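You operate a simulated robot arm through the tools that you are given. There is no shell and no other tool.

Carry out the task below with a simulated robot arm. There is one attempt and no reset: what you move stays moved.

## Task
Set the blue and green cases in the muffin tin and fill each about two thirds with batter.
Fine: the jug goes back. Set down upright: batter jug.

Only the result counts: the job must be done as asked and must still hold three seconds after the hand-in. Knocking over, shifting, dropping, spilling or breaking anything else fails it.

## Robot
A 7-joint arm with a two-finger parallel gripper, fixed in place. Base frame: the origin is at the foot of the arm, x ahead of it, y to its left, z up. Lengths are in cm, angles in degrees, forces in N, time in s.
With the tool pointing down near the work surface it reaches from about 32 to 74 cm from the base axis. Its first joint turns from -115.0 to 115.0 degrees. Payload 3.91 kg.
Tool frame: the origin (TCP) lies between the finger pads and is the grasp point; the fingertips stand 3 cm ahead of it; z points along the fingers, y is the line along which they close. The gripper opens to 11 cm. The fingers are 2 cm wide and 1 cm thick; the gripper's body (4.8 by 11.2 cm) begins 5.5 cm behind the TCP.
Orientation is told as [roll, pitch, yaw] about the base's x, y, z axes, in that order, counted from this pose: with the fingers straight down and closing along the base's y, the tool's x points along the base's -x, its y along +y and its z along -z.

## Interface
- The arm moves only by the tool nudge_tool. Its arguments are lists of equal length, an entry for each row: "translation": the shift along the tool's x, y, z in units of 30 mm (1.0 is 30 mm), a list of three; "delta_rot": the turn, a rotation vector about the tool's x, y, z in units of 5 degrees (1.0 is 5 degrees), a list of three; "grip": the gripper command, from -1 (shut) to 1 (fully open), values between in proportion. In form: {"translation": [[dx, dy, dz], ...], "delta_rot": [[rx, ry, rz], ...], "grip": [grip, ...]}. A call has 1 to 20 rows; each row shifts and turns the commanded pose from where the row before left it, along the tool's axes as they then stand. A call with a number of a shift or a turn outside -1 to 1 is refused whole. Rows are played at 5 a second. More than 5 cm and 8.6 degrees between two rows, or a gripper value outside its range, and nothing of the call is played. A pose out of reach is approached as far as the arm can. The call stops where the force on the tool passes 60 N (or 10 N more than at its start, if that is more) or the arm is blocked; 0.2 s more then pass. The fingers move at their own pace (about 10.8 cm/s each) and stop on an object; they squeeze with about 25 N. The grip force told is the motor's: it shows also when the fingers shut on nothing. Time passes only in rows, and 0.2 s behind the last, so rows that do not move let the fingers close. The reply holds the time, the measured pose of the TCP, the force on the tool along the base axes, the opening and the grip force, in the units named above and with some noise, with the torque about the TCP (base axes, N m) and any sound that the robot's microphone picked up.
- Cameras (640 x 400 px; columns grow to the right, rows downward): "scene" is fixed at [40.65, -50.23, 165.92]; the picture's right is [0.83, -0.55, 0.00], its down [-0.40, -0.60, -0.69] and it looks along [0.38, 0.58, -0.72] (base axes); focal length 340 px, centre (320, 200). "wrist" rides on the gripper at [7.2, 1.7, -10.3] in the tool frame; the picture's right is [-0.23, 0.97, 0.00], its down [-0.76, -0.18, -0.62] and it looks along [-0.61, -0.14, 0.78] (tool axes); focal length 222 px, centre (320, 200). There is no depth. A picture from a camera that has moved, and an enlarged one, comes with that camera's place and axes in the base frame and with its lens. The place of the scene camera against the robot may be out by one fixed shift of up to 1.2 cm in any direction.
- get_image(camera): a new picture of that camera. It takes no simulated time.
- lift_body(by): slides the trunk up (or, below 0, down) by that many cm; the arm rides with it, the base frame stays. It gives what a move gives, with no picture.
- close_up(camera, box): a new picture of the part [left, top, right, bottom] of that camera's present view, enlarged. It takes no simulated time.
- hand_in(): hands the job in; it is judged then, once.

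Places have to be worked out from the pictures, the camera data and where the tool is seen. Open the gripper and draw the arm clear of the work before you hand the job in, unless the task says otherwise.

The tools are called after "Request:" as a command line: name --argument value ..., lists and objects as JSON in quotes. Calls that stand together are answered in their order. nudge_tool: Moves the arm, as the interface text tells. Its arguments: {"type":"object","properties":{"translation":{"type":"array"},"delta_rot":{"type":"array"},"grip":{"type":"array"}},"required":["translation","delta_rot","grip"]} The other tools are called the same way: lift_body (by) slides the trunk up or down; get_image (camera) takes a picture; close_up (camera, box) takes an enlarged picture of a part of a camera's view; hand_in () hands the job in.

At the start:

```text
time: 0.0
eef_pos: [53.16, -3.11, 131.24]
ee_rot: [0.0, -0.1, 0.0]
ft_force: [0.6, 0.8, 1.0]
moment: [0.02, -0.03, -0.03]
grip_width: 11.0
gripper_force: 0.0
trunk travel left (down, up): [-87.5, 11.5]
```

scene: 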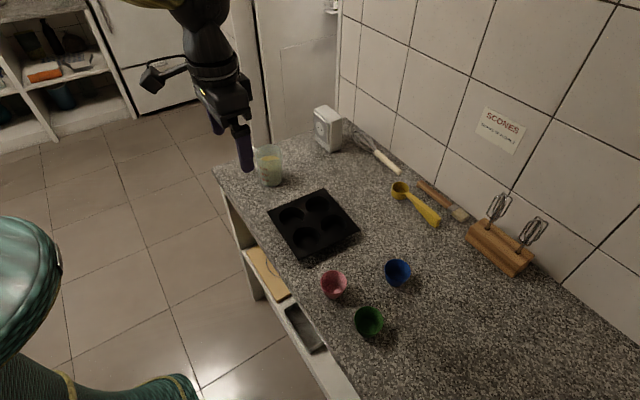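
wrist: 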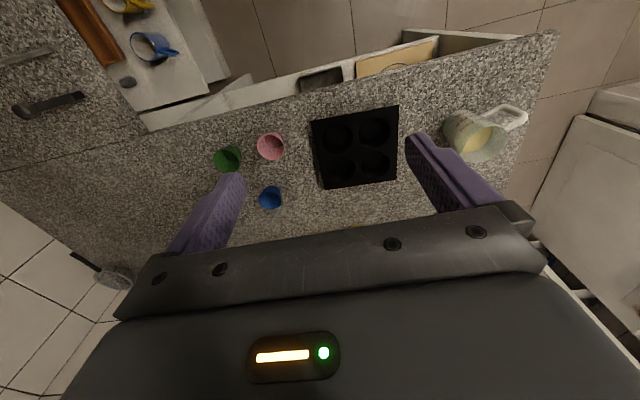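

I start by enlarging the views to find the tin, the cases and the jug.

Request:
close_up --camera "scene" --box '[200, 120, 440, 270]'

Request:
close_up --camera "scene" --box '[260, 230, 460, 355]'

Request:
close_up --camera "wrist" --box '[200, 80, 540, 220]'

```text
2.67 times, centred on (320, 195) of scene
camera zoom: at [40.65, -50.23, 165.92], right [0.83, -0.55, 0.0], down [-0.4, -0.6, -0.69], along [0.38, 0.58, -0.72], focal length 908 px, centre (320, 213)
```

zoom: 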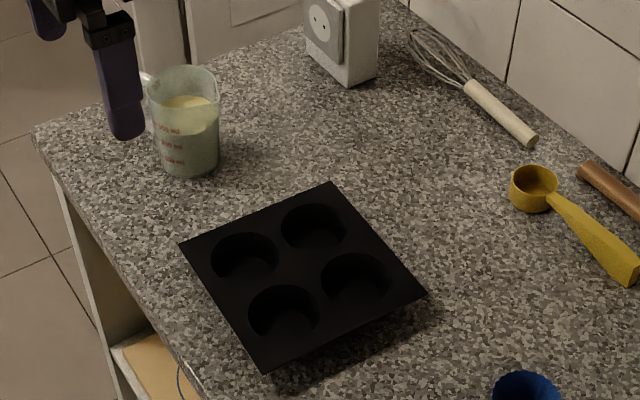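

```text
3.20 times, centred on (360, 292) of scene
camera zoom: at [40.65, -50.23, 165.92], right [0.83, -0.55, 0.0], down [-0.4, -0.6, -0.69], along [0.38, 0.58, -0.72], focal length 1090 px, centre (192, -96)
```

zoom: 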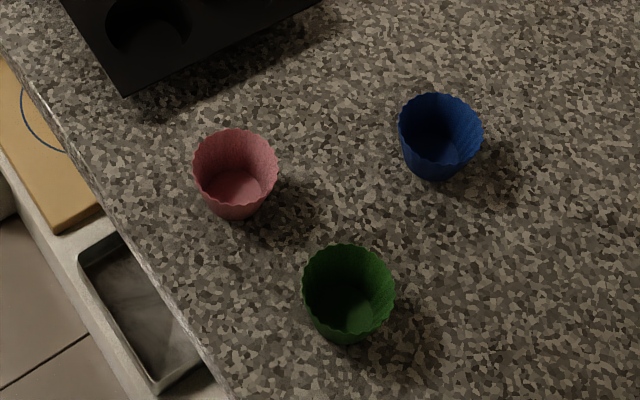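

```text
1.88 times, centred on (370, 150) of wrist
camera zoom: at [45.99, -1.42, 141.71], right [0.23, 0.97, 0.0], down [0.76, -0.18, 0.62], along [0.61, -0.14, -0.78], focal length 418 px, centre (226, 294)
```

zoom: 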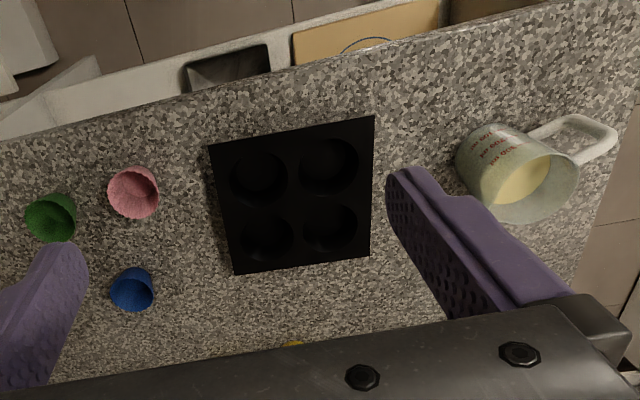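

The tin top triangulates to roughly z≈94, centred near (71, 1.5). The green case is near (65, -28), the blue near (79, -23) and the jug near (70, 26). I'll look at the jug and the cases closer before moving.

Request:
close_up --camera "scene" --box '[228, 135, 308, 195]'

Request:
close_up --camera "wrist" --box '[420, 80, 540, 180]'

Request:
close_up --camera "wrist" --box '[300, 90, 420, 200]'

Request:
close_up --camera "wrist" --box '[200, 110, 300, 220]'

```text
6.67 times, centred on (268, 165) of scene
camera zoom: at [40.65, -50.23, 165.92], right [0.83, -0.55, 0.0], down [-0.4, -0.6, -0.69], along [0.38, 0.58, -0.72], focal length 2270 px, centre (667, 433)
```

zoom: 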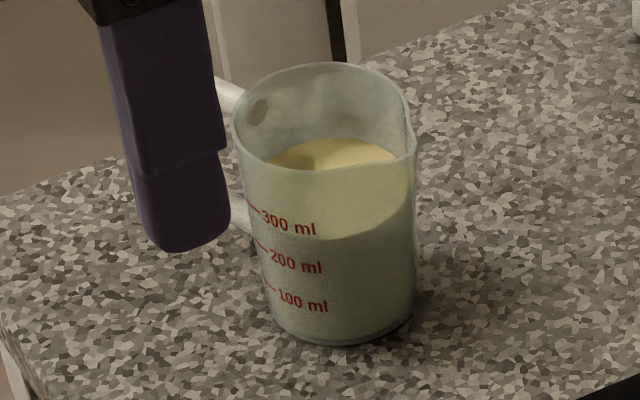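

```text
4.00 times, centred on (480, 130) of wrist
camera zoom: at [45.99, -1.42, 141.71], right [0.23, 0.97, 0.0], down [0.76, -0.18, 0.62], along [0.61, -0.14, -0.78], focal length 888 px, centre (-320, 480)
```

zoom: 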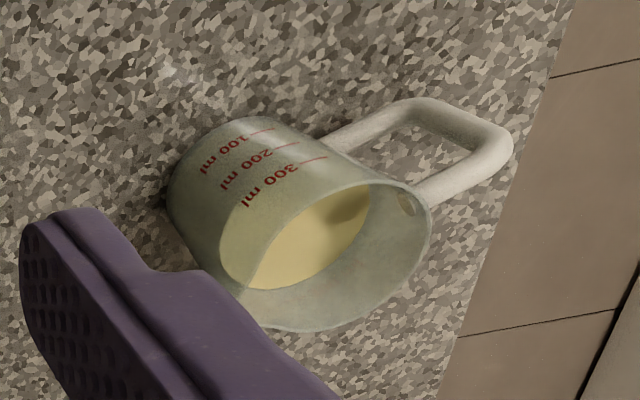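

```text
3.64 times, centred on (360, 145) of wrist
camera zoom: at [45.99, -1.42, 141.71], right [0.23, 0.97, 0.0], down [0.76, -0.18, 0.62], along [0.61, -0.14, -0.78], focal length 808 px, centre (174, 400)
```

zoom: 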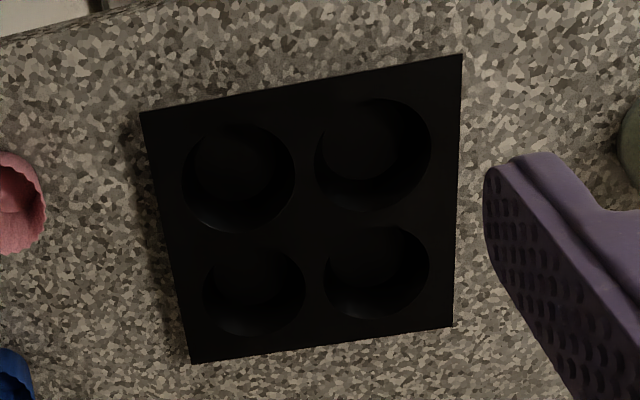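

```text
3.64 times, centred on (250, 165) of wrist
camera zoom: at [45.99, -1.42, 141.71], right [0.23, 0.97, 0.0], down [0.76, -0.18, 0.62], along [0.61, -0.14, -0.78], focal length 808 px, centre (574, 327)
```

zoom: 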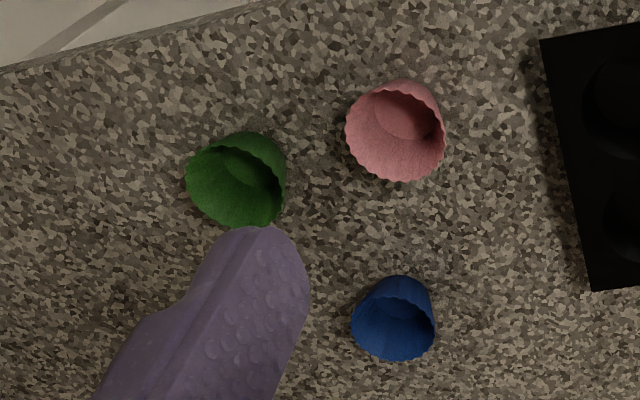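

The jug holds about 300 ml. Its handle points roughly +y and its spout faces the tin side. I'll lower the trunk 15 cm, well above everything, to get a second viewpoint for ranging.

Request:
lift_body --by -15

```text
time: 1.8
eef_pos: [53.14, -3.1, 116.38]
ee_rot: [0.0, -0.1, -0.1]
ft_force: [0.4, -1.1, 0.2]
moment: [0.0, -0.01, -0.01]
grip_width: 10.99
gripper_force: 0.1
trunk travel left (down, up): [-72.5, 26.5]
```

The trunk moved 15 cm and the tool is at z=116.4. I'll take pictures from here.

Request:
get_image --camera "wrist"

Request:
get_image --camera "scene"

```text
taken
camera wrist: at [45.98, -1.43, 126.72], right [0.23, 0.97, 0.0], down [0.76, -0.18, 0.62], along [0.61, -0.14, -0.78], focal length 222 px, centre (320, 200)
```

wrist: 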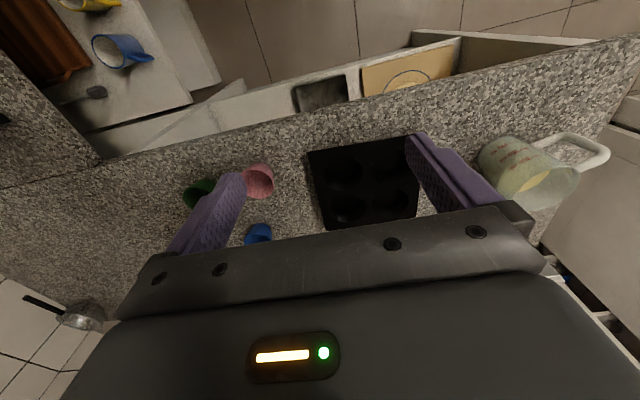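

```text
taken
```

scene: 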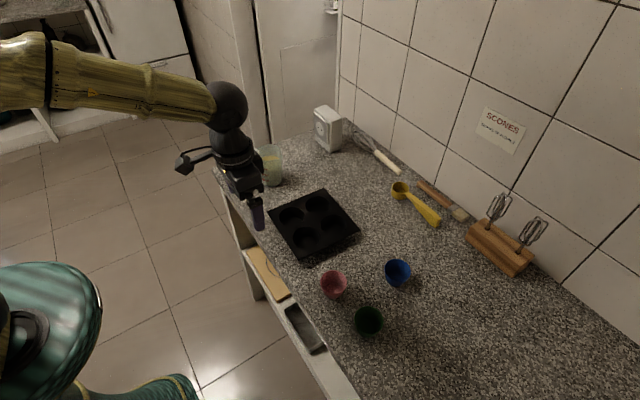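

The tool height is consistent with the views and the tin top looks to be at about z≈93. I'll lower the trunk a bit more and move the tool above the green case, still high, to see it from above.

Request:
lift_body --by -8

Request:
nudge_tool --translation '[[-0.44, -0.92, 0], [-0.44, -0.92, 0], [-0.44, -0.92, 0], [-0.44, -0.92, 0], [-0.44, -0.92, 0], [-0.44, -0.92, 0], [-0.44, -0.92, 0], [-0.44, -0.92, 0], [-0.44, -0.92, 0]]' --delta_rot '[[0, 0, 0], [0, 0, 0], [0, 0, 0], [0, 0, 0], [0, 0, 0], [0, 0, 0], [0, 0, 0], [0, 0, 0], [0, 0, 0]]' --grip '[1, 1, 1, 1, 1, 1, 1, 1, 1]'

Request:
get_image --camera "wrist"

Request:
get_image --camera "scene"

```text
time: 2.9
eef_pos: [53.25, -3.25, 108.37]
ee_rot: [-0.1, 0.0, 0.0]
ft_force: [-0.5, 0.2, -0.3]
moment: [0.02, -0.01, 0.01]
grip_width: 11.02
gripper_force: 0.1
trunk travel left (down, up): [-64.5, 34.5]
```

```text
time: 4.9
eef_pos: [65.02, -27.99, 108.25]
ee_rot: [-0.1, 0.0, 0.0]
ft_force: [0.0, 0.2, -0.4]
moment: [-0.01, 0.04, 0.0]
grip_width: 11.0
gripper_force: 0.1
trunk travel left (down, up): [-64.5, 34.5]
```

```text
taken
camera wrist: at [57.82, -26.27, 118.71], right [0.23, 0.97, 0.0], down [0.76, -0.18, 0.62], along [0.61, -0.14, -0.78], focal length 222 px, centre (320, 200)
```

wrist: 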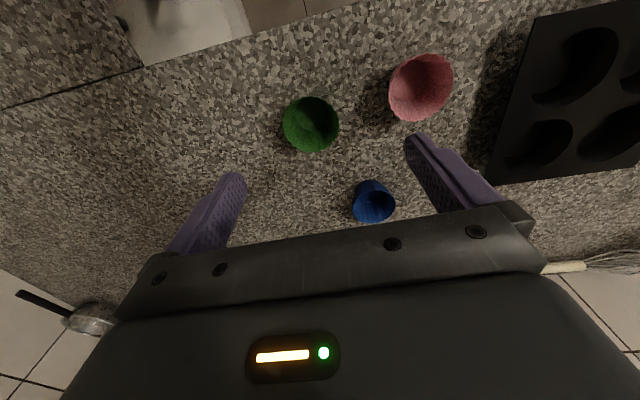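

```text
taken
```

scene: 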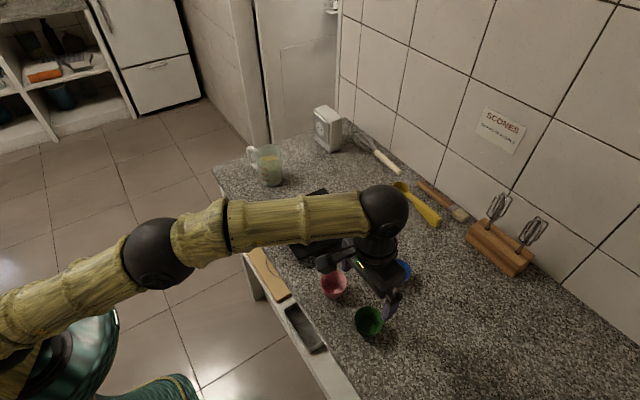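

The tool is above the green case. I'll enlarge the wrist view to locate its rim and base precisely.

Request:
close_up --camera "wrist" --box '[260, 80, 360, 160]'

Request:
close_up --camera "wrist" --box '[340, 40, 460, 240]'

Request:
close_up --camera "wrist" --box '[480, 0, 640, 200]'

```text
5.00 times, centred on (310, 120) of wrist
camera zoom: at [57.82, -26.27, 118.71], right [0.23, 0.97, 0.0], down [0.76, -0.18, 0.62], along [0.61, -0.14, -0.78], focal length 1111 px, centre (370, 600)
```

zoom: 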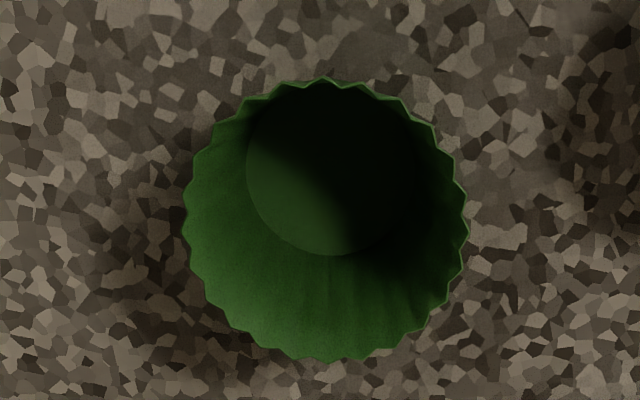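

```text
2.00 times, centred on (400, 140) of wrist
camera zoom: at [57.82, -26.27, 118.71], right [0.23, 0.97, 0.0], down [0.76, -0.18, 0.62], along [0.61, -0.14, -0.78], focal length 444 px, centre (160, 320)
```

zoom: 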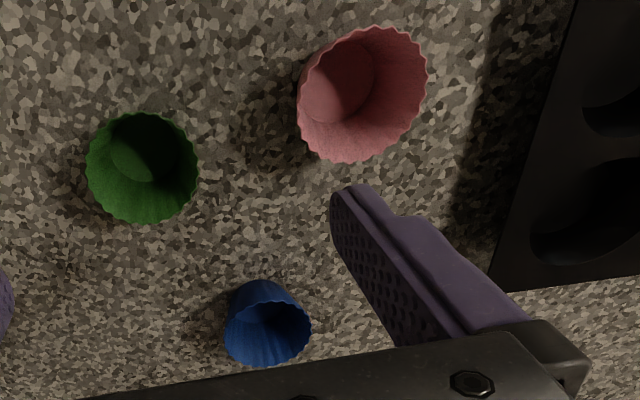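

```text
2.00 times, centred on (560, 100) of wrist
camera zoom: at [57.82, -26.27, 118.71], right [0.23, 0.97, 0.0], down [0.76, -0.18, 0.62], along [0.61, -0.14, -0.78], focal length 444 px, centre (-160, 400)
```

zoom: 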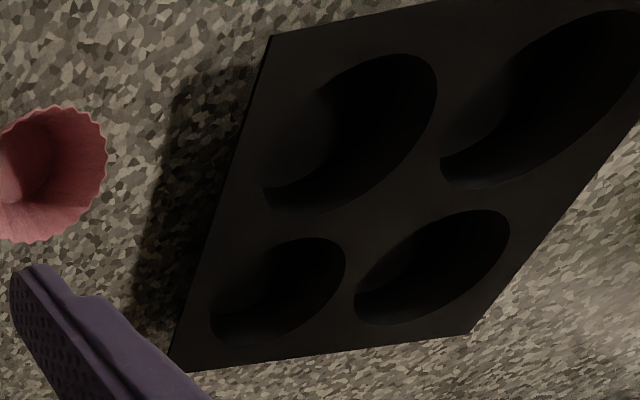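

The green rim is centred near (66.3, -29.3). It is about 6.3 cm across, 3.6 cm tall and tapers strongly. I'll centre over it and come down to just above the rim.

Request:
nudge_tool --translation '[[-0.427, -0.433, 0], [0, 0, 0.77], [0, 0, 0.77], [0, 0, 0.77], [0, 0, 0.77], [0, 0, 0]]' --delta_rot '[[0, 0, 0], [0, 0, 0], [0, 0, 0], [0, 0, 0], [0, 0, 0], [0, 0, 0]]' --grip '[1, 1, 1, 1, 1, 1]'

Request:
get_image --camera "wrist"

Request:
close_up --camera "scene" --box '[320, 230, 440, 350]'

```text
time: 6.3
eef_pos: [65.78, -29.09, 98.99]
ee_rot: [0.0, 0.1, 0.0]
ft_force: [0.7, -0.5, 0.9]
moment: [-0.02, 0.01, 0.02]
grip_width: 11.02
gripper_force: 0.1
out of reach, approached as far as the arm can: row 1
trunk travel left (down, up): [-64.5, 34.5]
```

```text
taken
camera wrist: at [58.58, -27.36, 109.28], right [0.23, 0.97, 0.0], down [0.76, -0.18, 0.62], along [0.61, -0.14, -0.78], focal length 222 px, centre (320, 200)
```

wrist: 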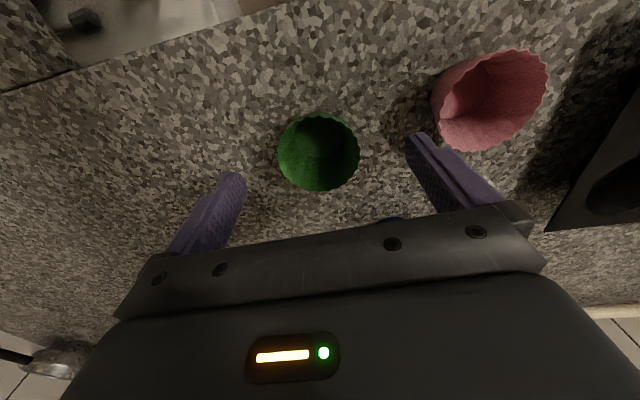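

```text
3.33 times, centred on (380, 290) of scene
camera zoom: at [40.65, -50.23, 165.92], right [0.83, -0.55, 0.0], down [-0.4, -0.6, -0.69], along [0.38, 0.58, -0.72], focal length 1135 px, centre (120, -100)
```

zoom: 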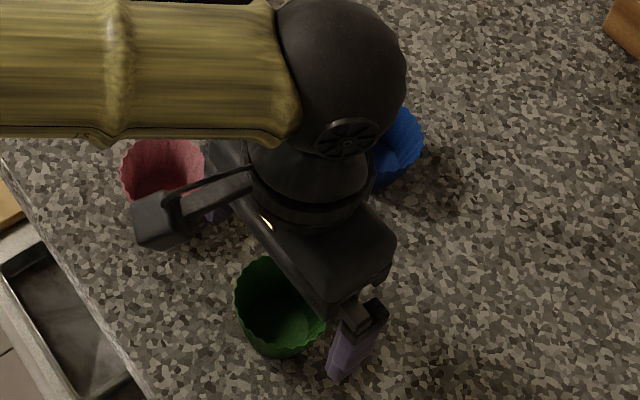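

At z=108 the tool-down reach ends at about r≈72. I'll zoom on the green case from this lower view to refine its height and centre.

Request:
close_up --camera "wrist" --box '[260, 100, 380, 200]'

Request:
close_up --camera "wrist" --box '[160, 80, 480, 260]'

```text
4.00 times, centred on (320, 150) of wrist
camera zoom: at [58.58, -27.36, 109.28], right [0.23, 0.97, 0.0], down [0.76, -0.18, 0.62], along [0.61, -0.14, -0.78], focal length 888 px, centre (320, 400)
```

zoom: 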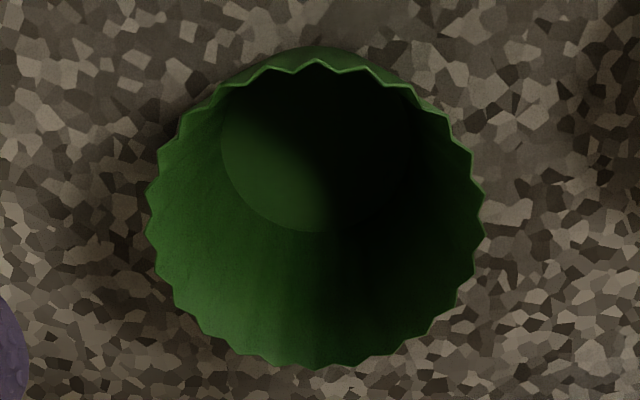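

```text
2.00 times, centred on (320, 170) of wrist
camera zoom: at [58.58, -27.36, 109.28], right [0.23, 0.97, 0.0], down [0.76, -0.18, 0.62], along [0.61, -0.14, -0.78], focal length 444 px, centre (320, 260)
```

zoom: 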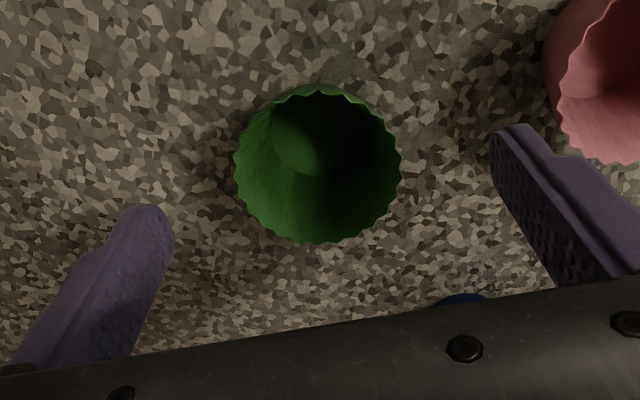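

The green centre is at (66.37, -29.3) with the rim at z≈93.6, so the table is at about 90. I'll centre the tool and lower the TCP to z≈95, leaving the tips well above the table.

Request:
nudge_tool --translation '[[-0.2, -0.07, 0.33], [0, 0, 0.5], [0, 0, 0.5], [0, 0, 0]]' --delta_rot '[[0, 0, 0], [0, 0, 0], [0, 0, 0], [0, 0, 0]]' --grip '[1, 1, 1, 1]'

Request:
close_up --camera "wrist" --box '[160, 80, 480, 260]'

Request:
close_up --camera "scene" --box '[320, 250, 440, 350]'

```text
time: 7.3
eef_pos: [66.51, -29.25, 94.78]
ee_rot: [0.0, -0.1, 0.1]
ft_force: [0.1, -0.5, -0.1]
moment: [-0.01, -0.01, 0.03]
grip_width: 11.03
gripper_force: 0.1
trunk travel left (down, up): [-64.5, 34.5]
```

```text
2.00 times, centred on (320, 170) of wrist
camera zoom: at [59.23, -27.59, 105.24], right [0.23, 0.97, 0.0], down [0.76, -0.18, 0.62], along [0.61, -0.14, -0.78], focal length 444 px, centre (320, 260)
```

zoom: 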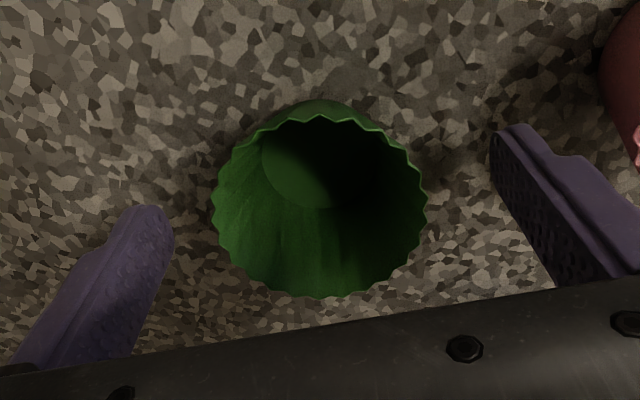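

```text
4.00 times, centred on (380, 300) of scene
camera zoom: at [40.65, -50.23, 165.92], right [0.83, -0.55, 0.0], down [-0.4, -0.6, -0.69], along [0.38, 0.58, -0.72], focal length 1362 px, centre (80, -200)
```

zoom: 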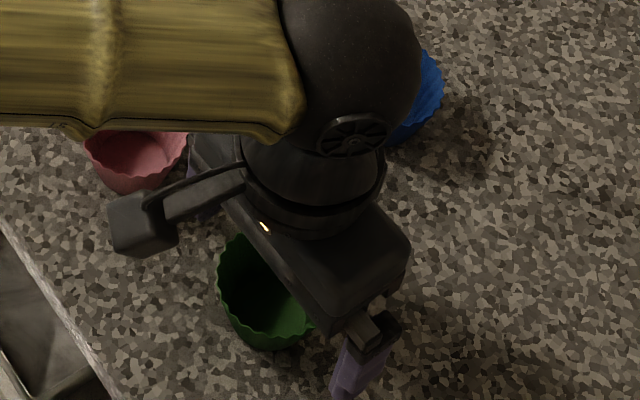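

The rim sits between the fingers about 1.5 cm below the TCP, centred. I'll close gently to a width target a little below the rim diameter and read the grip.

Request:
nudge_tool --translation '[[0, 0, 0], [0, 0, 0], [0, 0, 0], [0, 0, 0]]' --delta_rot '[[0, 0, 0], [0, 0, 0], [0, 0, 0], [0, 0, 0]]' --grip '[0.5, 0.3, 0.15, 0.1]'

Request:
close_up --camera "wrist" --box '[160, 80, 480, 260]'

```text
time: 8.3
eef_pos: [66.48, -29.3, 94.97]
ee_rot: [0.1, -0.1, 0.0]
ft_force: [0.0, -0.2, 0.9]
moment: [0.0, -0.01, -0.01]
grip_width: 6.2
gripper_force: 1.4
trunk travel left (down, up): [-64.5, 34.5]
```

```text
2.00 times, centred on (320, 170) of wrist
camera zoom: at [59.23, -27.59, 105.27], right [0.23, 0.97, 0.0], down [0.76, -0.18, 0.62], along [0.61, -0.14, -0.78], focal length 444 px, centre (320, 260)
```

zoom: 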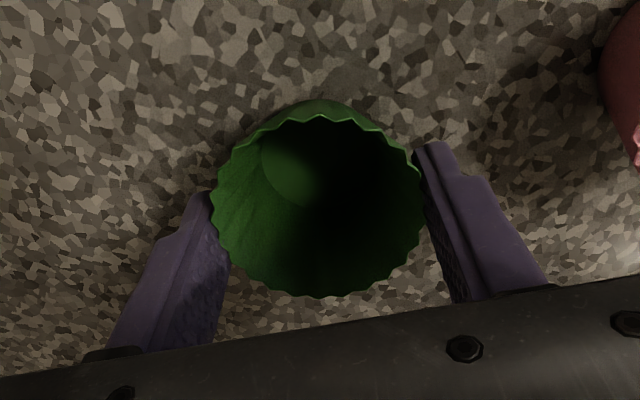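

The fingers have touched at width 6.2 with 1.4 N. I'll squeeze slightly more and see whether the case holds its shape.

Request:
nudge_tool --translation '[[0, 0, 0], [0, 0, 0], [0, 0, 0]]' --delta_rot '[[0, 0, 0], [0, 0, 0], [0, 0, 0]]' --grip '[0.05, 0.0, 0.0]'

Request:
close_up --camera "wrist" --box '[160, 80, 480, 260]'

```text
time: 9.1
eef_pos: [66.42, -29.35, 94.81]
ee_rot: [0.0, 0.0, 0.0]
ft_force: [-0.1, 0.5, -0.3]
moment: [0.0, -0.06, 0.03]
grip_width: 6.11
gripper_force: 25.1
trunk travel left (down, up): [-64.5, 34.5]
```

```text
2.00 times, centred on (320, 170) of wrist
camera zoom: at [59.23, -27.59, 105.27], right [0.23, 0.97, 0.0], down [0.76, -0.18, 0.62], along [0.61, -0.14, -0.78], focal length 444 px, centre (320, 260)
```

zoom: 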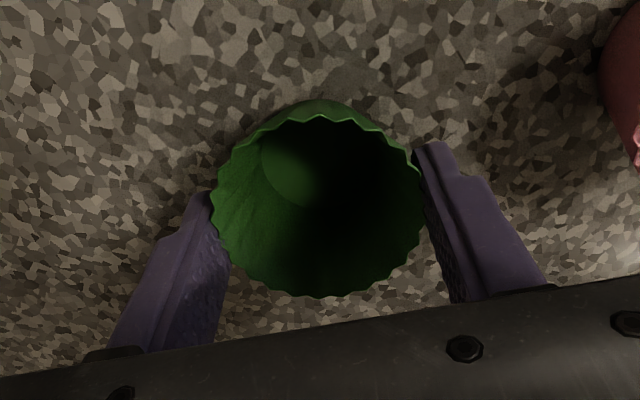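

The case is rigid and gripped at 25 N. I'll lift it slowly and check that it hangs level.

Request:
nudge_tool --translation '[[0, 0, -0.3], [0, 0, -0.5], [0, 0, -0.6], [0, 0, -0.6], [0, 0, -0.6], [0, 0, 0]]' --delta_rot '[[0, 0, 0], [0, 0, 0], [0, 0, 0], [0, 0, 0], [0, 0, 0], [0, 0, 0]]' --grip '[0, 0, 0, 0, 0, 0]'

Request:
get_image --camera "wrist"

Request:
close_up --camera "scene" --box '[320, 230, 440, 350]'

```text
time: 10.5
eef_pos: [66.37, -29.27, 102.64]
ee_rot: [0.0, 0.0, 0.1]
ft_force: [0.7, 0.5, -0.7]
moment: [-0.01, 0.02, -0.02]
grip_width: 6.15
gripper_force: 25.1
trunk travel left (down, up): [-64.5, 34.5]
```

```text
taken
camera wrist: at [59.21, -27.61, 113.08], right [0.23, 0.97, 0.0], down [0.76, -0.18, 0.62], along [0.61, -0.14, -0.78], focal length 222 px, centre (320, 200)
```

wrist: 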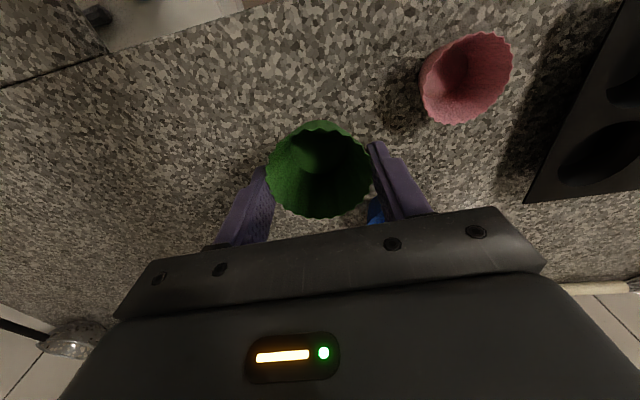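

```text
3.33 times, centred on (380, 290) of scene
camera zoom: at [40.65, -50.23, 165.92], right [0.83, -0.55, 0.0], down [-0.4, -0.6, -0.69], along [0.38, 0.58, -0.72], focal length 1135 px, centre (120, -100)
```

zoom: 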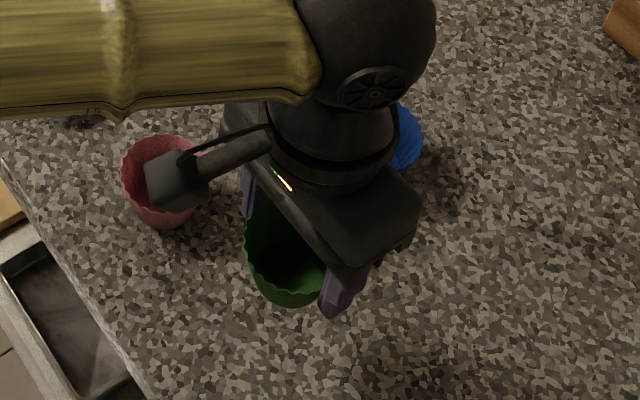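

The green case hangs level and clear. I'll carry it over to the near-left well of the tin, around (67.7, 6.2), at this height.

Request:
nudge_tool --translation '[[-0.037, 0.985, 0], [-0.037, 0.985, 0], [-0.037, 0.985, 0], [-0.037, 0.985, 0], [-0.037, 0.985, 0], [-0.037, 0.985, 0], [-0.037, 0.985, 0], [-0.037, 0.985, 0], [-0.037, 0.985, 0], [-0.037, 0.985, 0], [-0.037, 0.985, 0], [-0.037, 0.985, 0], [0, 0, 0]]' --delta_rot '[[0, 0, 0], [0, 0, 0], [0, 0, 0], [0, 0, 0], [0, 0, 0], [0, 0, 0], [0, 0, 0], [0, 0, 0], [0, 0, 0], [0, 0, 0], [0, 0, 0], [0, 0, 0], [0, 0, 0]]' --grip '[0, 0, 0, 0, 0, 0, 0, 0, 0, 0, 0, 0, 0]'

Request:
get_image --camera "wrist"

Request:
close_up --camera "scene" --box '[240, 170, 380, 270]'

```text
time: 13.3
eef_pos: [68.0, 6.33, 102.72]
ee_rot: [0.0, 0.1, 0.0]
ft_force: [0.8, 0.6, -0.4]
moment: [0.01, 0.04, -0.02]
grip_width: 6.12
gripper_force: 25.1
trunk travel left (down, up): [-64.5, 34.5]
```

```text
taken
camera wrist: at [60.75, 7.95, 113.03], right [0.23, 0.97, 0.0], down [0.76, -0.18, 0.62], along [0.61, -0.14, -0.78], focal length 222 px, centre (320, 200)
```

wrist: 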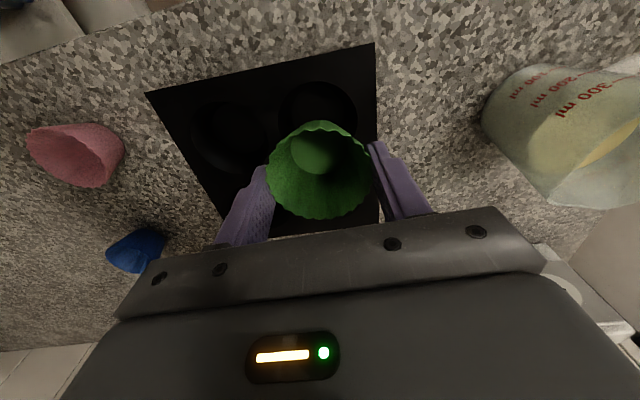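

```text
4.00 times, centred on (310, 220) of scene
camera zoom: at [40.65, -50.23, 165.92], right [0.83, -0.55, 0.0], down [-0.4, -0.6, -0.69], along [0.38, 0.58, -0.72], focal length 1362 px, centre (360, 120)
```

zoom: 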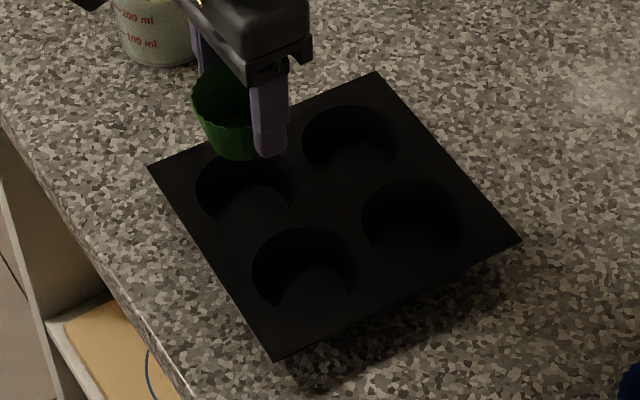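

I'll zoom the wrist view on the target well to measure its centre against the tool axis.

Request:
close_up --camera "wrist" --box '[140, 30, 400, 190]'

```text
2.46 times, centred on (270, 110) of wrist
camera zoom: at [60.75, 7.95, 113.03], right [0.23, 0.97, 0.0], down [0.76, -0.18, 0.62], along [0.61, -0.14, -0.78], focal length 547 px, centre (443, 422)
```

zoom: 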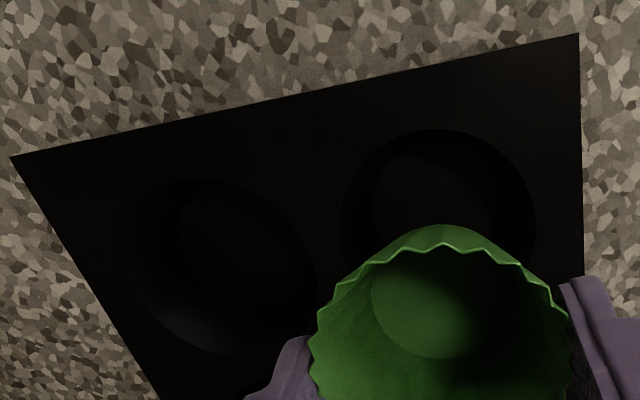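

The well is centred near (67.8, 6.1), about 7.1 cm across, so I need about a 0.2 cm correction. I'll lower the case partway into the well and check the force.

Request:
nudge_tool --translation '[[0.047, -0.057, 0.3], [0, 0, 0.5], [0, 0, 0.4], [0, 0, 0.4], [0, 0, 0.3], [0, 0, 0]]' --delta_rot '[[0, 0, 0], [0, 0, 0], [0, 0, 0], [0, 0, 0], [0, 0, 0], [0, 0, 0]]' --grip '[0, 0, 0, 0, 0, 0]'

Request:
close_up --camera "wrist" --box '[140, 30, 460, 230]'

Request:
close_up --camera "scene" --box '[240, 170, 380, 270]'

```text
time: 14.7
eef_pos: [67.69, 6.04, 96.94]
ee_rot: [0.0, 0.0, 0.0]
ft_force: [0.3, -0.1, 0.4]
moment: [0.01, 0.01, 0.03]
grip_width: 6.15
gripper_force: 25.1
trunk travel left (down, up): [-64.5, 34.5]
```

```text
2.00 times, centred on (300, 130) of wrist
camera zoom: at [60.48, 7.77, 107.35], right [0.23, 0.97, 0.0], down [0.76, -0.18, 0.62], along [0.61, -0.14, -0.78], focal length 444 px, centre (360, 340)
```

zoom: 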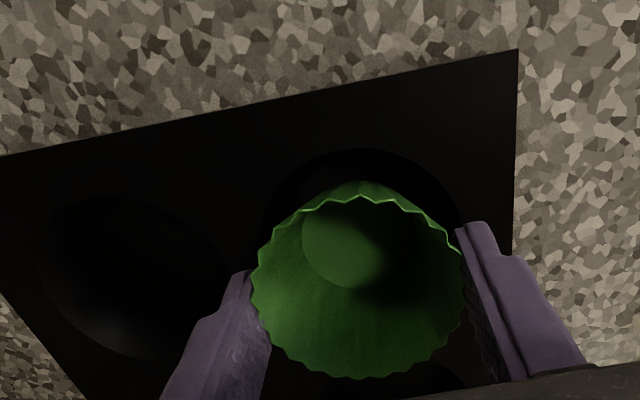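

```text
4.00 times, centred on (310, 220) of scene
camera zoom: at [40.65, -50.23, 165.92], right [0.83, -0.55, 0.0], down [-0.4, -0.6, -0.69], along [0.38, 0.58, -0.72], focal length 1362 px, centre (360, 120)
```

zoom: 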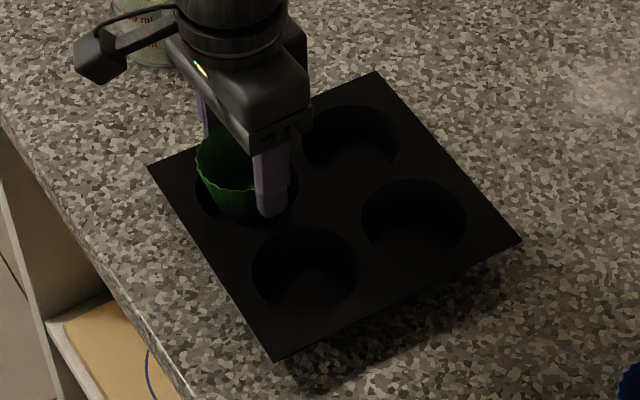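

The case bottom is inside the well mouth, and the well seems centred about 0.2 cm further in +x. I'll nudge by that and lower in small steps, watching the force.

Request:
nudge_tool --translation '[[-0.06, 0, 0], [0, 0, 0.1], [0, 0, 0.08], [0, 0, 0]]' --delta_rot '[[0, 0, 0], [0, 0, 0], [0, 0, 0], [0, 0, 0]]' --grip '[0, 0, 0, 0]'

Request:
close_up --camera "wrist" --box '[220, 90, 420, 215]'

Request:
close_up --camera "scene" --box '[270, 180, 340, 230]'

```text
time: 15.7
eef_pos: [67.83, 6.1, 96.38]
ee_rot: [0.0, 0.0, -0.1]
ft_force: [0.0, 0.3, -0.6]
moment: [0.02, 0.03, 0.0]
grip_width: 6.12
gripper_force: 24.8
trunk travel left (down, up): [-64.5, 34.5]
```

```text
3.20 times, centred on (320, 152) of wrist
camera zoom: at [60.71, 7.77, 106.88], right [0.23, 0.97, 0.0], down [0.76, -0.18, 0.62], along [0.61, -0.14, -0.78], focal length 711 px, centre (320, 352)
```

zoom: 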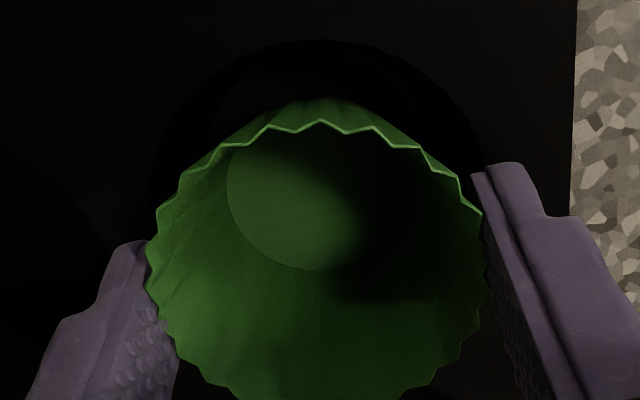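

```text
8.00 times, centred on (305, 205) of scene
camera zoom: at [40.65, -50.23, 165.92], right [0.83, -0.55, 0.0], down [-0.4, -0.6, -0.69], along [0.38, 0.58, -0.72], focal length 2724 px, centre (440, 160)
```

zoom: 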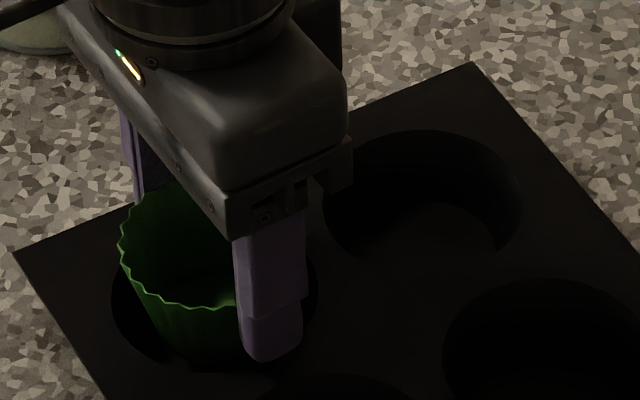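

There is no contact yet. I'll lower in millimetre steps, checking the force.

Request:
nudge_tool --translation '[[0, 0, 0.05], [0, 0, 0.05], [0, 0, 0]]' --delta_rot '[[0, 0, 0], [0, 0, 0], [0, 0, 0]]' --grip '[0, 0, 0]'

Request:
close_up --camera "scene" --box '[270, 180, 340, 230]'

```text
time: 16.5
eef_pos: [67.86, 6.02, 96.21]
ee_rot: [0.0, 0.0, 0.0]
ft_force: [-0.6, 0.3, 0.5]
moment: [-0.01, 0.0, -0.02]
grip_width: 6.15
gripper_force: 24.6
trunk travel left (down, up): [-64.5, 34.5]
```

```text
8.00 times, centred on (305, 205) of scene
camera zoom: at [40.65, -50.23, 165.92], right [0.83, -0.55, 0.0], down [-0.4, -0.6, -0.69], along [0.38, 0.58, -0.72], focal length 2724 px, centre (440, 160)
```

zoom: 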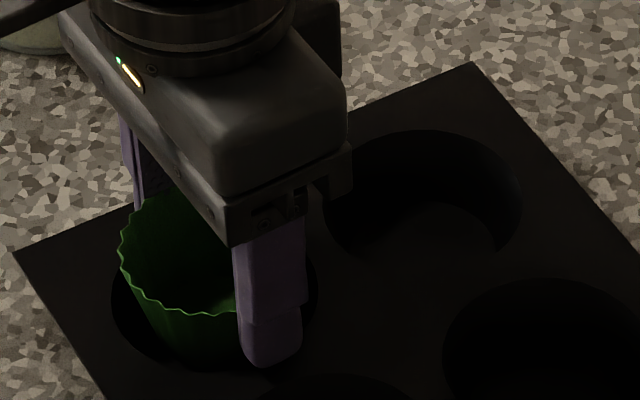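

There is still no contact at TCP z 96.2, so I'll continue lowering in small steps.

Request:
nudge_tool --translation '[[0, 0, 0.05], [0, 0, 0.05], [0, 0, 0]]' --delta_rot '[[0, 0, 0], [0, 0, 0], [0, 0, 0]]' --grip '[0, 0, 0]'

Request:
nudge_tool --translation '[[0, 0, 0.05], [0, 0, 0]]' --delta_rot '[[0, 0, 0], [0, 0, 0]]' --grip '[0, 0]'

Request:
close_up --camera "scene" --box '[270, 180, 340, 230]'

Request:
close_up --camera "wrist" --box '[220, 90, 420, 215]'

```text
time: 17.3
eef_pos: [67.98, 5.97, 96.03]
ee_rot: [0.0, -0.2, -0.1]
ft_force: [1.8, 1.9, 13.6]
moment: [-0.06, 0.02, -0.02]
grip_width: 6.15
gripper_force: 24.7
trunk travel left (down, up): [-64.5, 34.5]
```

```text
time: 17.9
eef_pos: [67.82, 6.02, 96.06]
ee_rot: [-0.1, -0.3, 0.0]
ft_force: [7.0, 0.8, 30.0]
moment: [-0.19, -0.07, 0.11]
grip_width: 6.14
gripper_force: 24.8
trunk travel left (down, up): [-64.5, 34.5]
```

```text
8.00 times, centred on (305, 205) of scene
camera zoom: at [40.65, -50.23, 165.92], right [0.83, -0.55, 0.0], down [-0.4, -0.6, -0.69], along [0.38, 0.58, -0.72], focal length 2724 px, centre (440, 160)
```

zoom: 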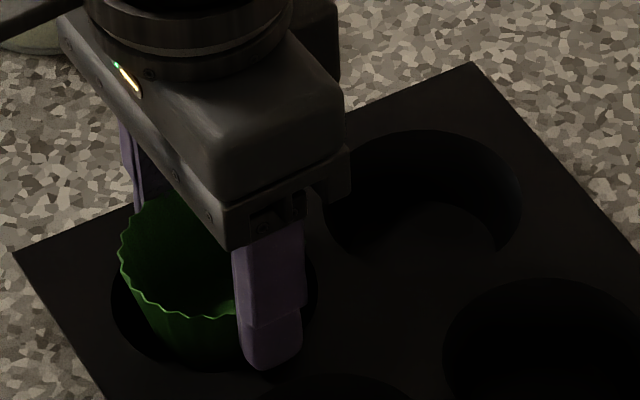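

```text
3.20 times, centred on (320, 152) of wrist
camera zoom: at [60.59, 7.77, 106.4], right [0.23, 0.97, 0.0], down [0.76, -0.18, 0.63], along [0.61, -0.14, -0.78], focal length 711 px, centre (320, 352)
```

zoom: 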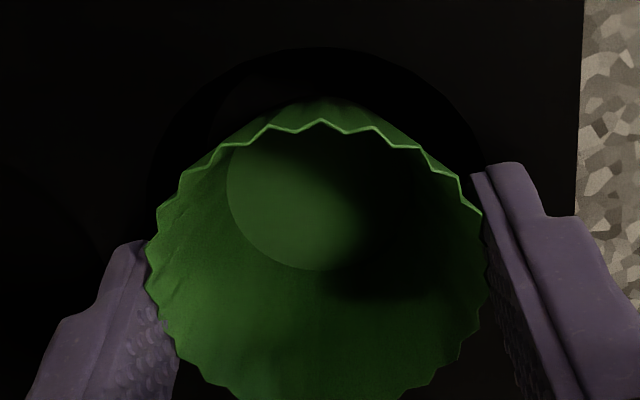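

Contact came at TCP z≈96.05 with 30 N, which means either the tips are on the tin top or the case is on the floor. I'll ease up slightly and open the fingers modestly to release the case.

Request:
nudge_tool --translation '[[0, 0, -0.12], [0, 0, 0], [0, 0, 0], [0, 0, 0], [0, 0, 0]]' --delta_rot '[[0, 0, 0], [0, 0, 0], [0, 0, 0], [0, 0, 0], [0, 0, 0]]' --grip '[0, 0.1, 0.2, 0.35, 0.5]'

Request:
close_up --camera "wrist" --box '[220, 90, 420, 215]'

Request:
close_up --camera "scene" --box '[270, 180, 340, 230]'

```text
time: 19.1
eef_pos: [67.75, 6.15, 96.21]
ee_rot: [0.0, 0.2, 0.0]
ft_force: [-3.3, 1.6, 8.5]
moment: [-0.34, 0.12, -0.18]
grip_width: 8.16
gripper_force: 0.1
trunk travel left (down, up): [-64.5, 34.5]
```

```text
3.20 times, centred on (320, 152) of wrist
camera zoom: at [60.59, 7.86, 106.47], right [0.23, 0.97, 0.0], down [0.76, -0.18, 0.62], along [0.6, -0.14, -0.78], focal length 711 px, centre (320, 352)
```

zoom: 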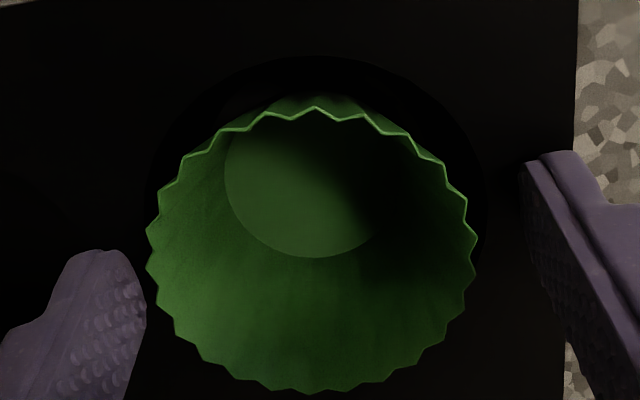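

```text
8.00 times, centred on (305, 205) of scene
camera zoom: at [40.65, -50.23, 165.92], right [0.83, -0.55, 0.0], down [-0.4, -0.6, -0.69], along [0.38, 0.58, -0.72], focal length 2724 px, centre (440, 160)
```

zoom: 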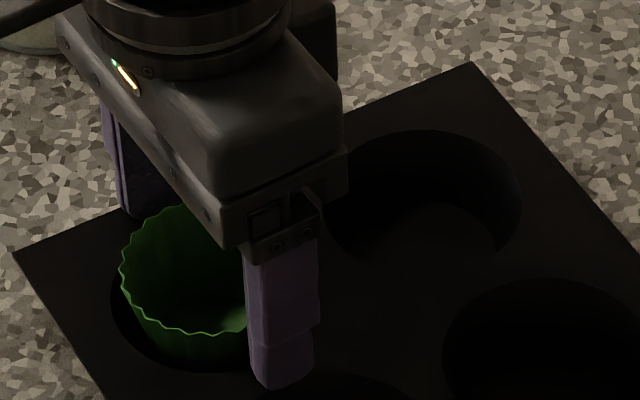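

The case dropped free into the well, though the tips still touch the tin lightly. I'll raise straight up.

Request:
nudge_tool --translation '[[0, 0, -0.1], [0, 0, -0.3], [0, 0, -0.8], [0, 0, -1], [0, 0, -1], [0, 0, -1], [0, 0, 0]]' --delta_rot '[[0, 0, 0], [0, 0, 0], [0, 0, 0], [0, 0, 0], [0, 0, 0], [0, 0, 0], [0, 0, 0]]' --grip '[0.5, 0.5, 0.5, 0.5, 0.5, 0.5, 0.5]'

Request:
get_image --camera "wrist"

Request:
close_up --camera "scene" --box '[250, 170, 390, 270]'

```text
time: 20.7
eef_pos: [68.03, 5.92, 108.72]
ee_rot: [0.0, -0.1, 0.0]
ft_force: [0.5, 0.4, -0.9]
moment: [-0.01, 0.03, 0.03]
grip_width: 8.24
gripper_force: 0.2
trunk travel left (down, up): [-64.5, 34.5]
```

```text
taken
camera wrist: at [60.78, 7.67, 119.03], right [0.23, 0.97, 0.0], down [0.76, -0.18, 0.62], along [0.61, -0.14, -0.78], focal length 222 px, centre (320, 200)
```

wrist: 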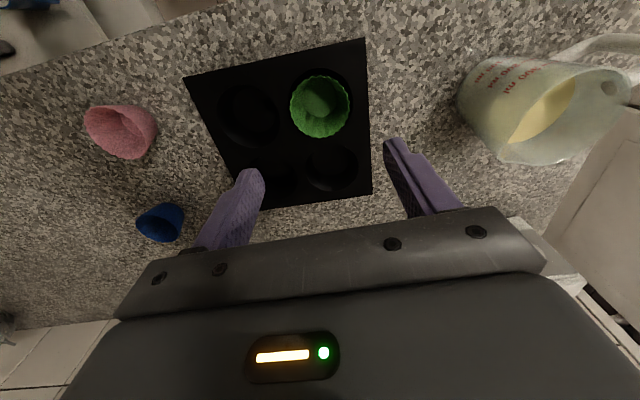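

```text
4.00 times, centred on (320, 220) of scene
camera zoom: at [40.65, -50.23, 165.92], right [0.83, -0.55, 0.0], down [-0.4, -0.6, -0.69], along [0.38, 0.58, -0.72], focal length 1362 px, centre (320, 120)
```

zoom: 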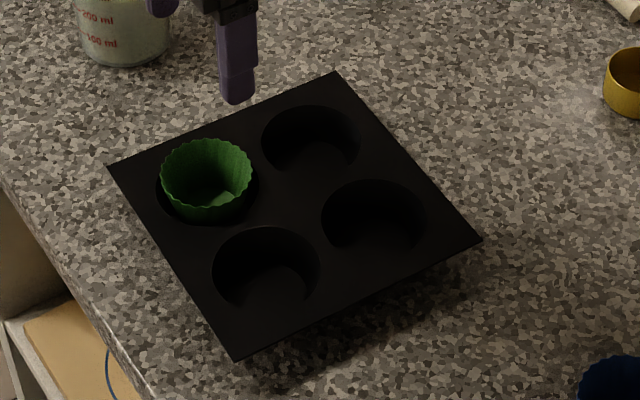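

Green sits upright in the near-left well. Blue is beyond the tool-down reach, so I'll grasp it with the tool tilted outward about 33°. First I raise the arm, lower the trunk 10 cm so the shoulder is level with the wrist, and move toward blue.

Request:
nudge_tool --translation '[[0, 0, -0.84], [0, 0, -0.84], [0, 0, -0.84], [0, 0, -0.84], [0, 0, 0]]' --delta_rot '[[0, 0, 0], [0, 0, 0], [0, 0, 0], [0, 0, 0], [0, 0, 0]]' --grip '[1, 1, 1, 1, 1]'

Request:
lift_body --by -10

Request:
nudge_tool --translation '[[0.148, -0.911, 0], [0.148, -0.911, 0], [0.148, -0.911, 0], [0.148, -0.911, 0], [0.148, -0.911, 0], [0.148, -0.911, 0], [0.148, -0.911, 0], [0.148, -0.911, 0], [0.148, -0.911, 0], [0, 0, 0]]' --delta_rot '[[0, 0, 0], [0, 0, 0], [0, 0, 0], [0, 0, 0], [0, 0, 0], [0, 0, 0], [0, 0, 0], [0, 0, 0], [0, 0, 0], [0, 0, 0]]' --grip '[1, 1, 1, 1, 1, 1, 1, 1, 1, 1]'

```text
time: 21.9
eef_pos: [67.66, 6.21, 118.53]
ee_rot: [0.0, -0.1, 0.0]
ft_force: [0.7, 0.1, -1.0]
moment: [0.0, 0.01, 0.02]
grip_width: 11.02
gripper_force: 0.0
trunk travel left (down, up): [-64.5, 34.5]
```

```text
time: 23.2
eef_pos: [67.76, 6.22, 108.68]
ee_rot: [0.1, 0.0, 0.0]
ft_force: [-0.2, 0.4, -0.9]
moment: [0.03, 0.0, 0.03]
grip_width: 10.99
gripper_force: 0.1
trunk travel left (down, up): [-54.5, 44.5]
```

```text
time: 25.4
eef_pos: [63.82, -18.51, 108.71]
ee_rot: [-0.1, 0.0, 0.0]
ft_force: [-0.1, 0.0, -0.8]
moment: [0.01, -0.04, -0.02]
grip_width: 11.0
gripper_force: 0.0
trunk travel left (down, up): [-54.5, 44.5]
```

Now I'll yaw the tool to the blue case's azimuth (-16.3°) and tilt the fingers outward about 33°.

Request:
nudge_tool --translation '[[0, 0, 0], [0, 0, 0], [0, 0, 0], [0, 0, 0], [0, 0, 0], [0, 0, 0], [0, 0, 0], [0, 0, 0], [0, 0, 0], [0, 0, 0], [0, 0, 0], [0, 0, 0]]' --delta_rot '[[0, 0, 0.815], [0, 0, 0.815], [0, 0, 0.815], [0, 0, 0.815], [0, -0.943, 0], [0, -0.943, 0], [0, -0.943, 0], [0, -0.943, 0], [0, -0.943, 0], [0, -0.943, 0], [0, -0.943, 0], [0, 0, 0]]' --grip '[1, 1, 1, 1, 1, 1, 1, 1, 1, 1, 1, 1]'

Request:
get_image --camera "wrist"

Request:
get_image --camera "scene"

```text
time: 28.1
eef_pos: [63.7, -18.41, 108.7]
ee_rot: [0.0, -33.0, -16.3]
ft_force: [-0.2, -0.1, -0.3]
moment: [-0.02, -0.01, -0.03]
grip_width: 11.01
gripper_force: 0.1
trunk travel left (down, up): [-54.5, 44.5]
```

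```text
taken
camera wrist: at [53.04, -13.47, 113.38], right [0.46, 0.88, 0.12], down [0.24, -0.25, 0.94], along [0.86, -0.4, -0.32], focal length 222 px, centre (320, 200)
```

wrist: 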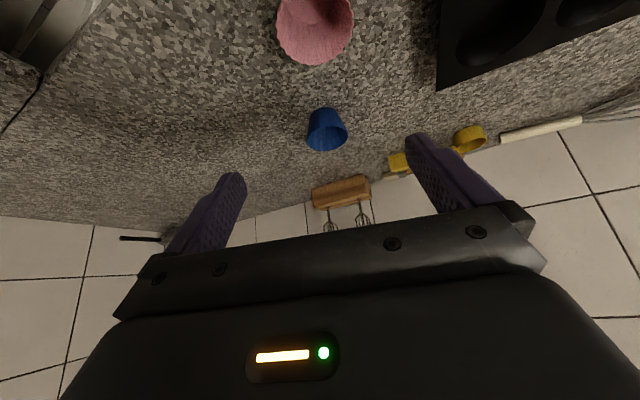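

```text
taken
```

scene: 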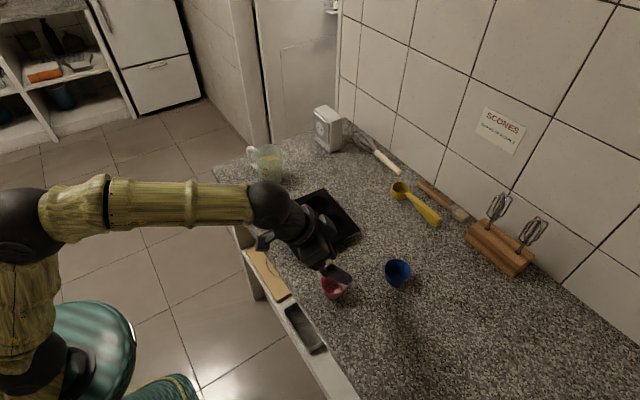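

Blue lies nearly straight ahead of the tilted tool. I'll zoom in on it.

Request:
close_up --camera "wrist" --box '[280, 90, 370, 165]'

Request:
close_up --camera "scene" --box '[310, 240, 430, 315]'

```text
5.33 times, centred on (325, 128) of wrist
camera zoom: at [53.04, -13.47, 113.38], right [0.46, 0.88, 0.12], down [0.24, -0.25, 0.94], along [0.86, -0.4, -0.32], focal length 1185 px, centre (293, 587)
```

zoom: 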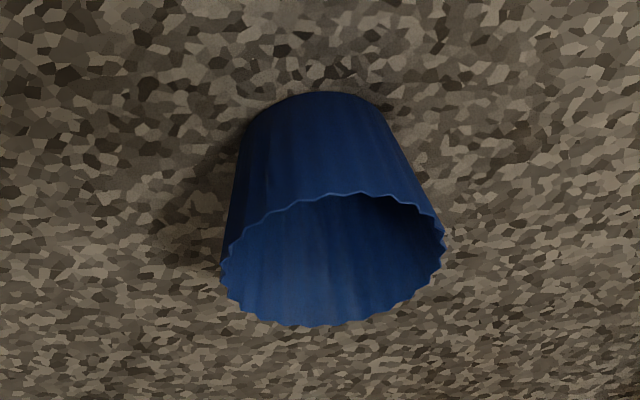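

```text
5.33 times, centred on (370, 278) of scene
camera zoom: at [40.65, -50.23, 165.92], right [0.83, -0.55, 0.0], down [-0.4, -0.6, -0.69], along [0.38, 0.58, -0.72], focal length 1816 px, centre (53, -213)
```

zoom: 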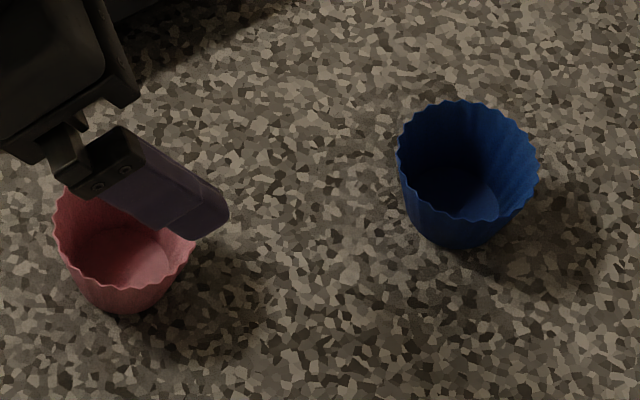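

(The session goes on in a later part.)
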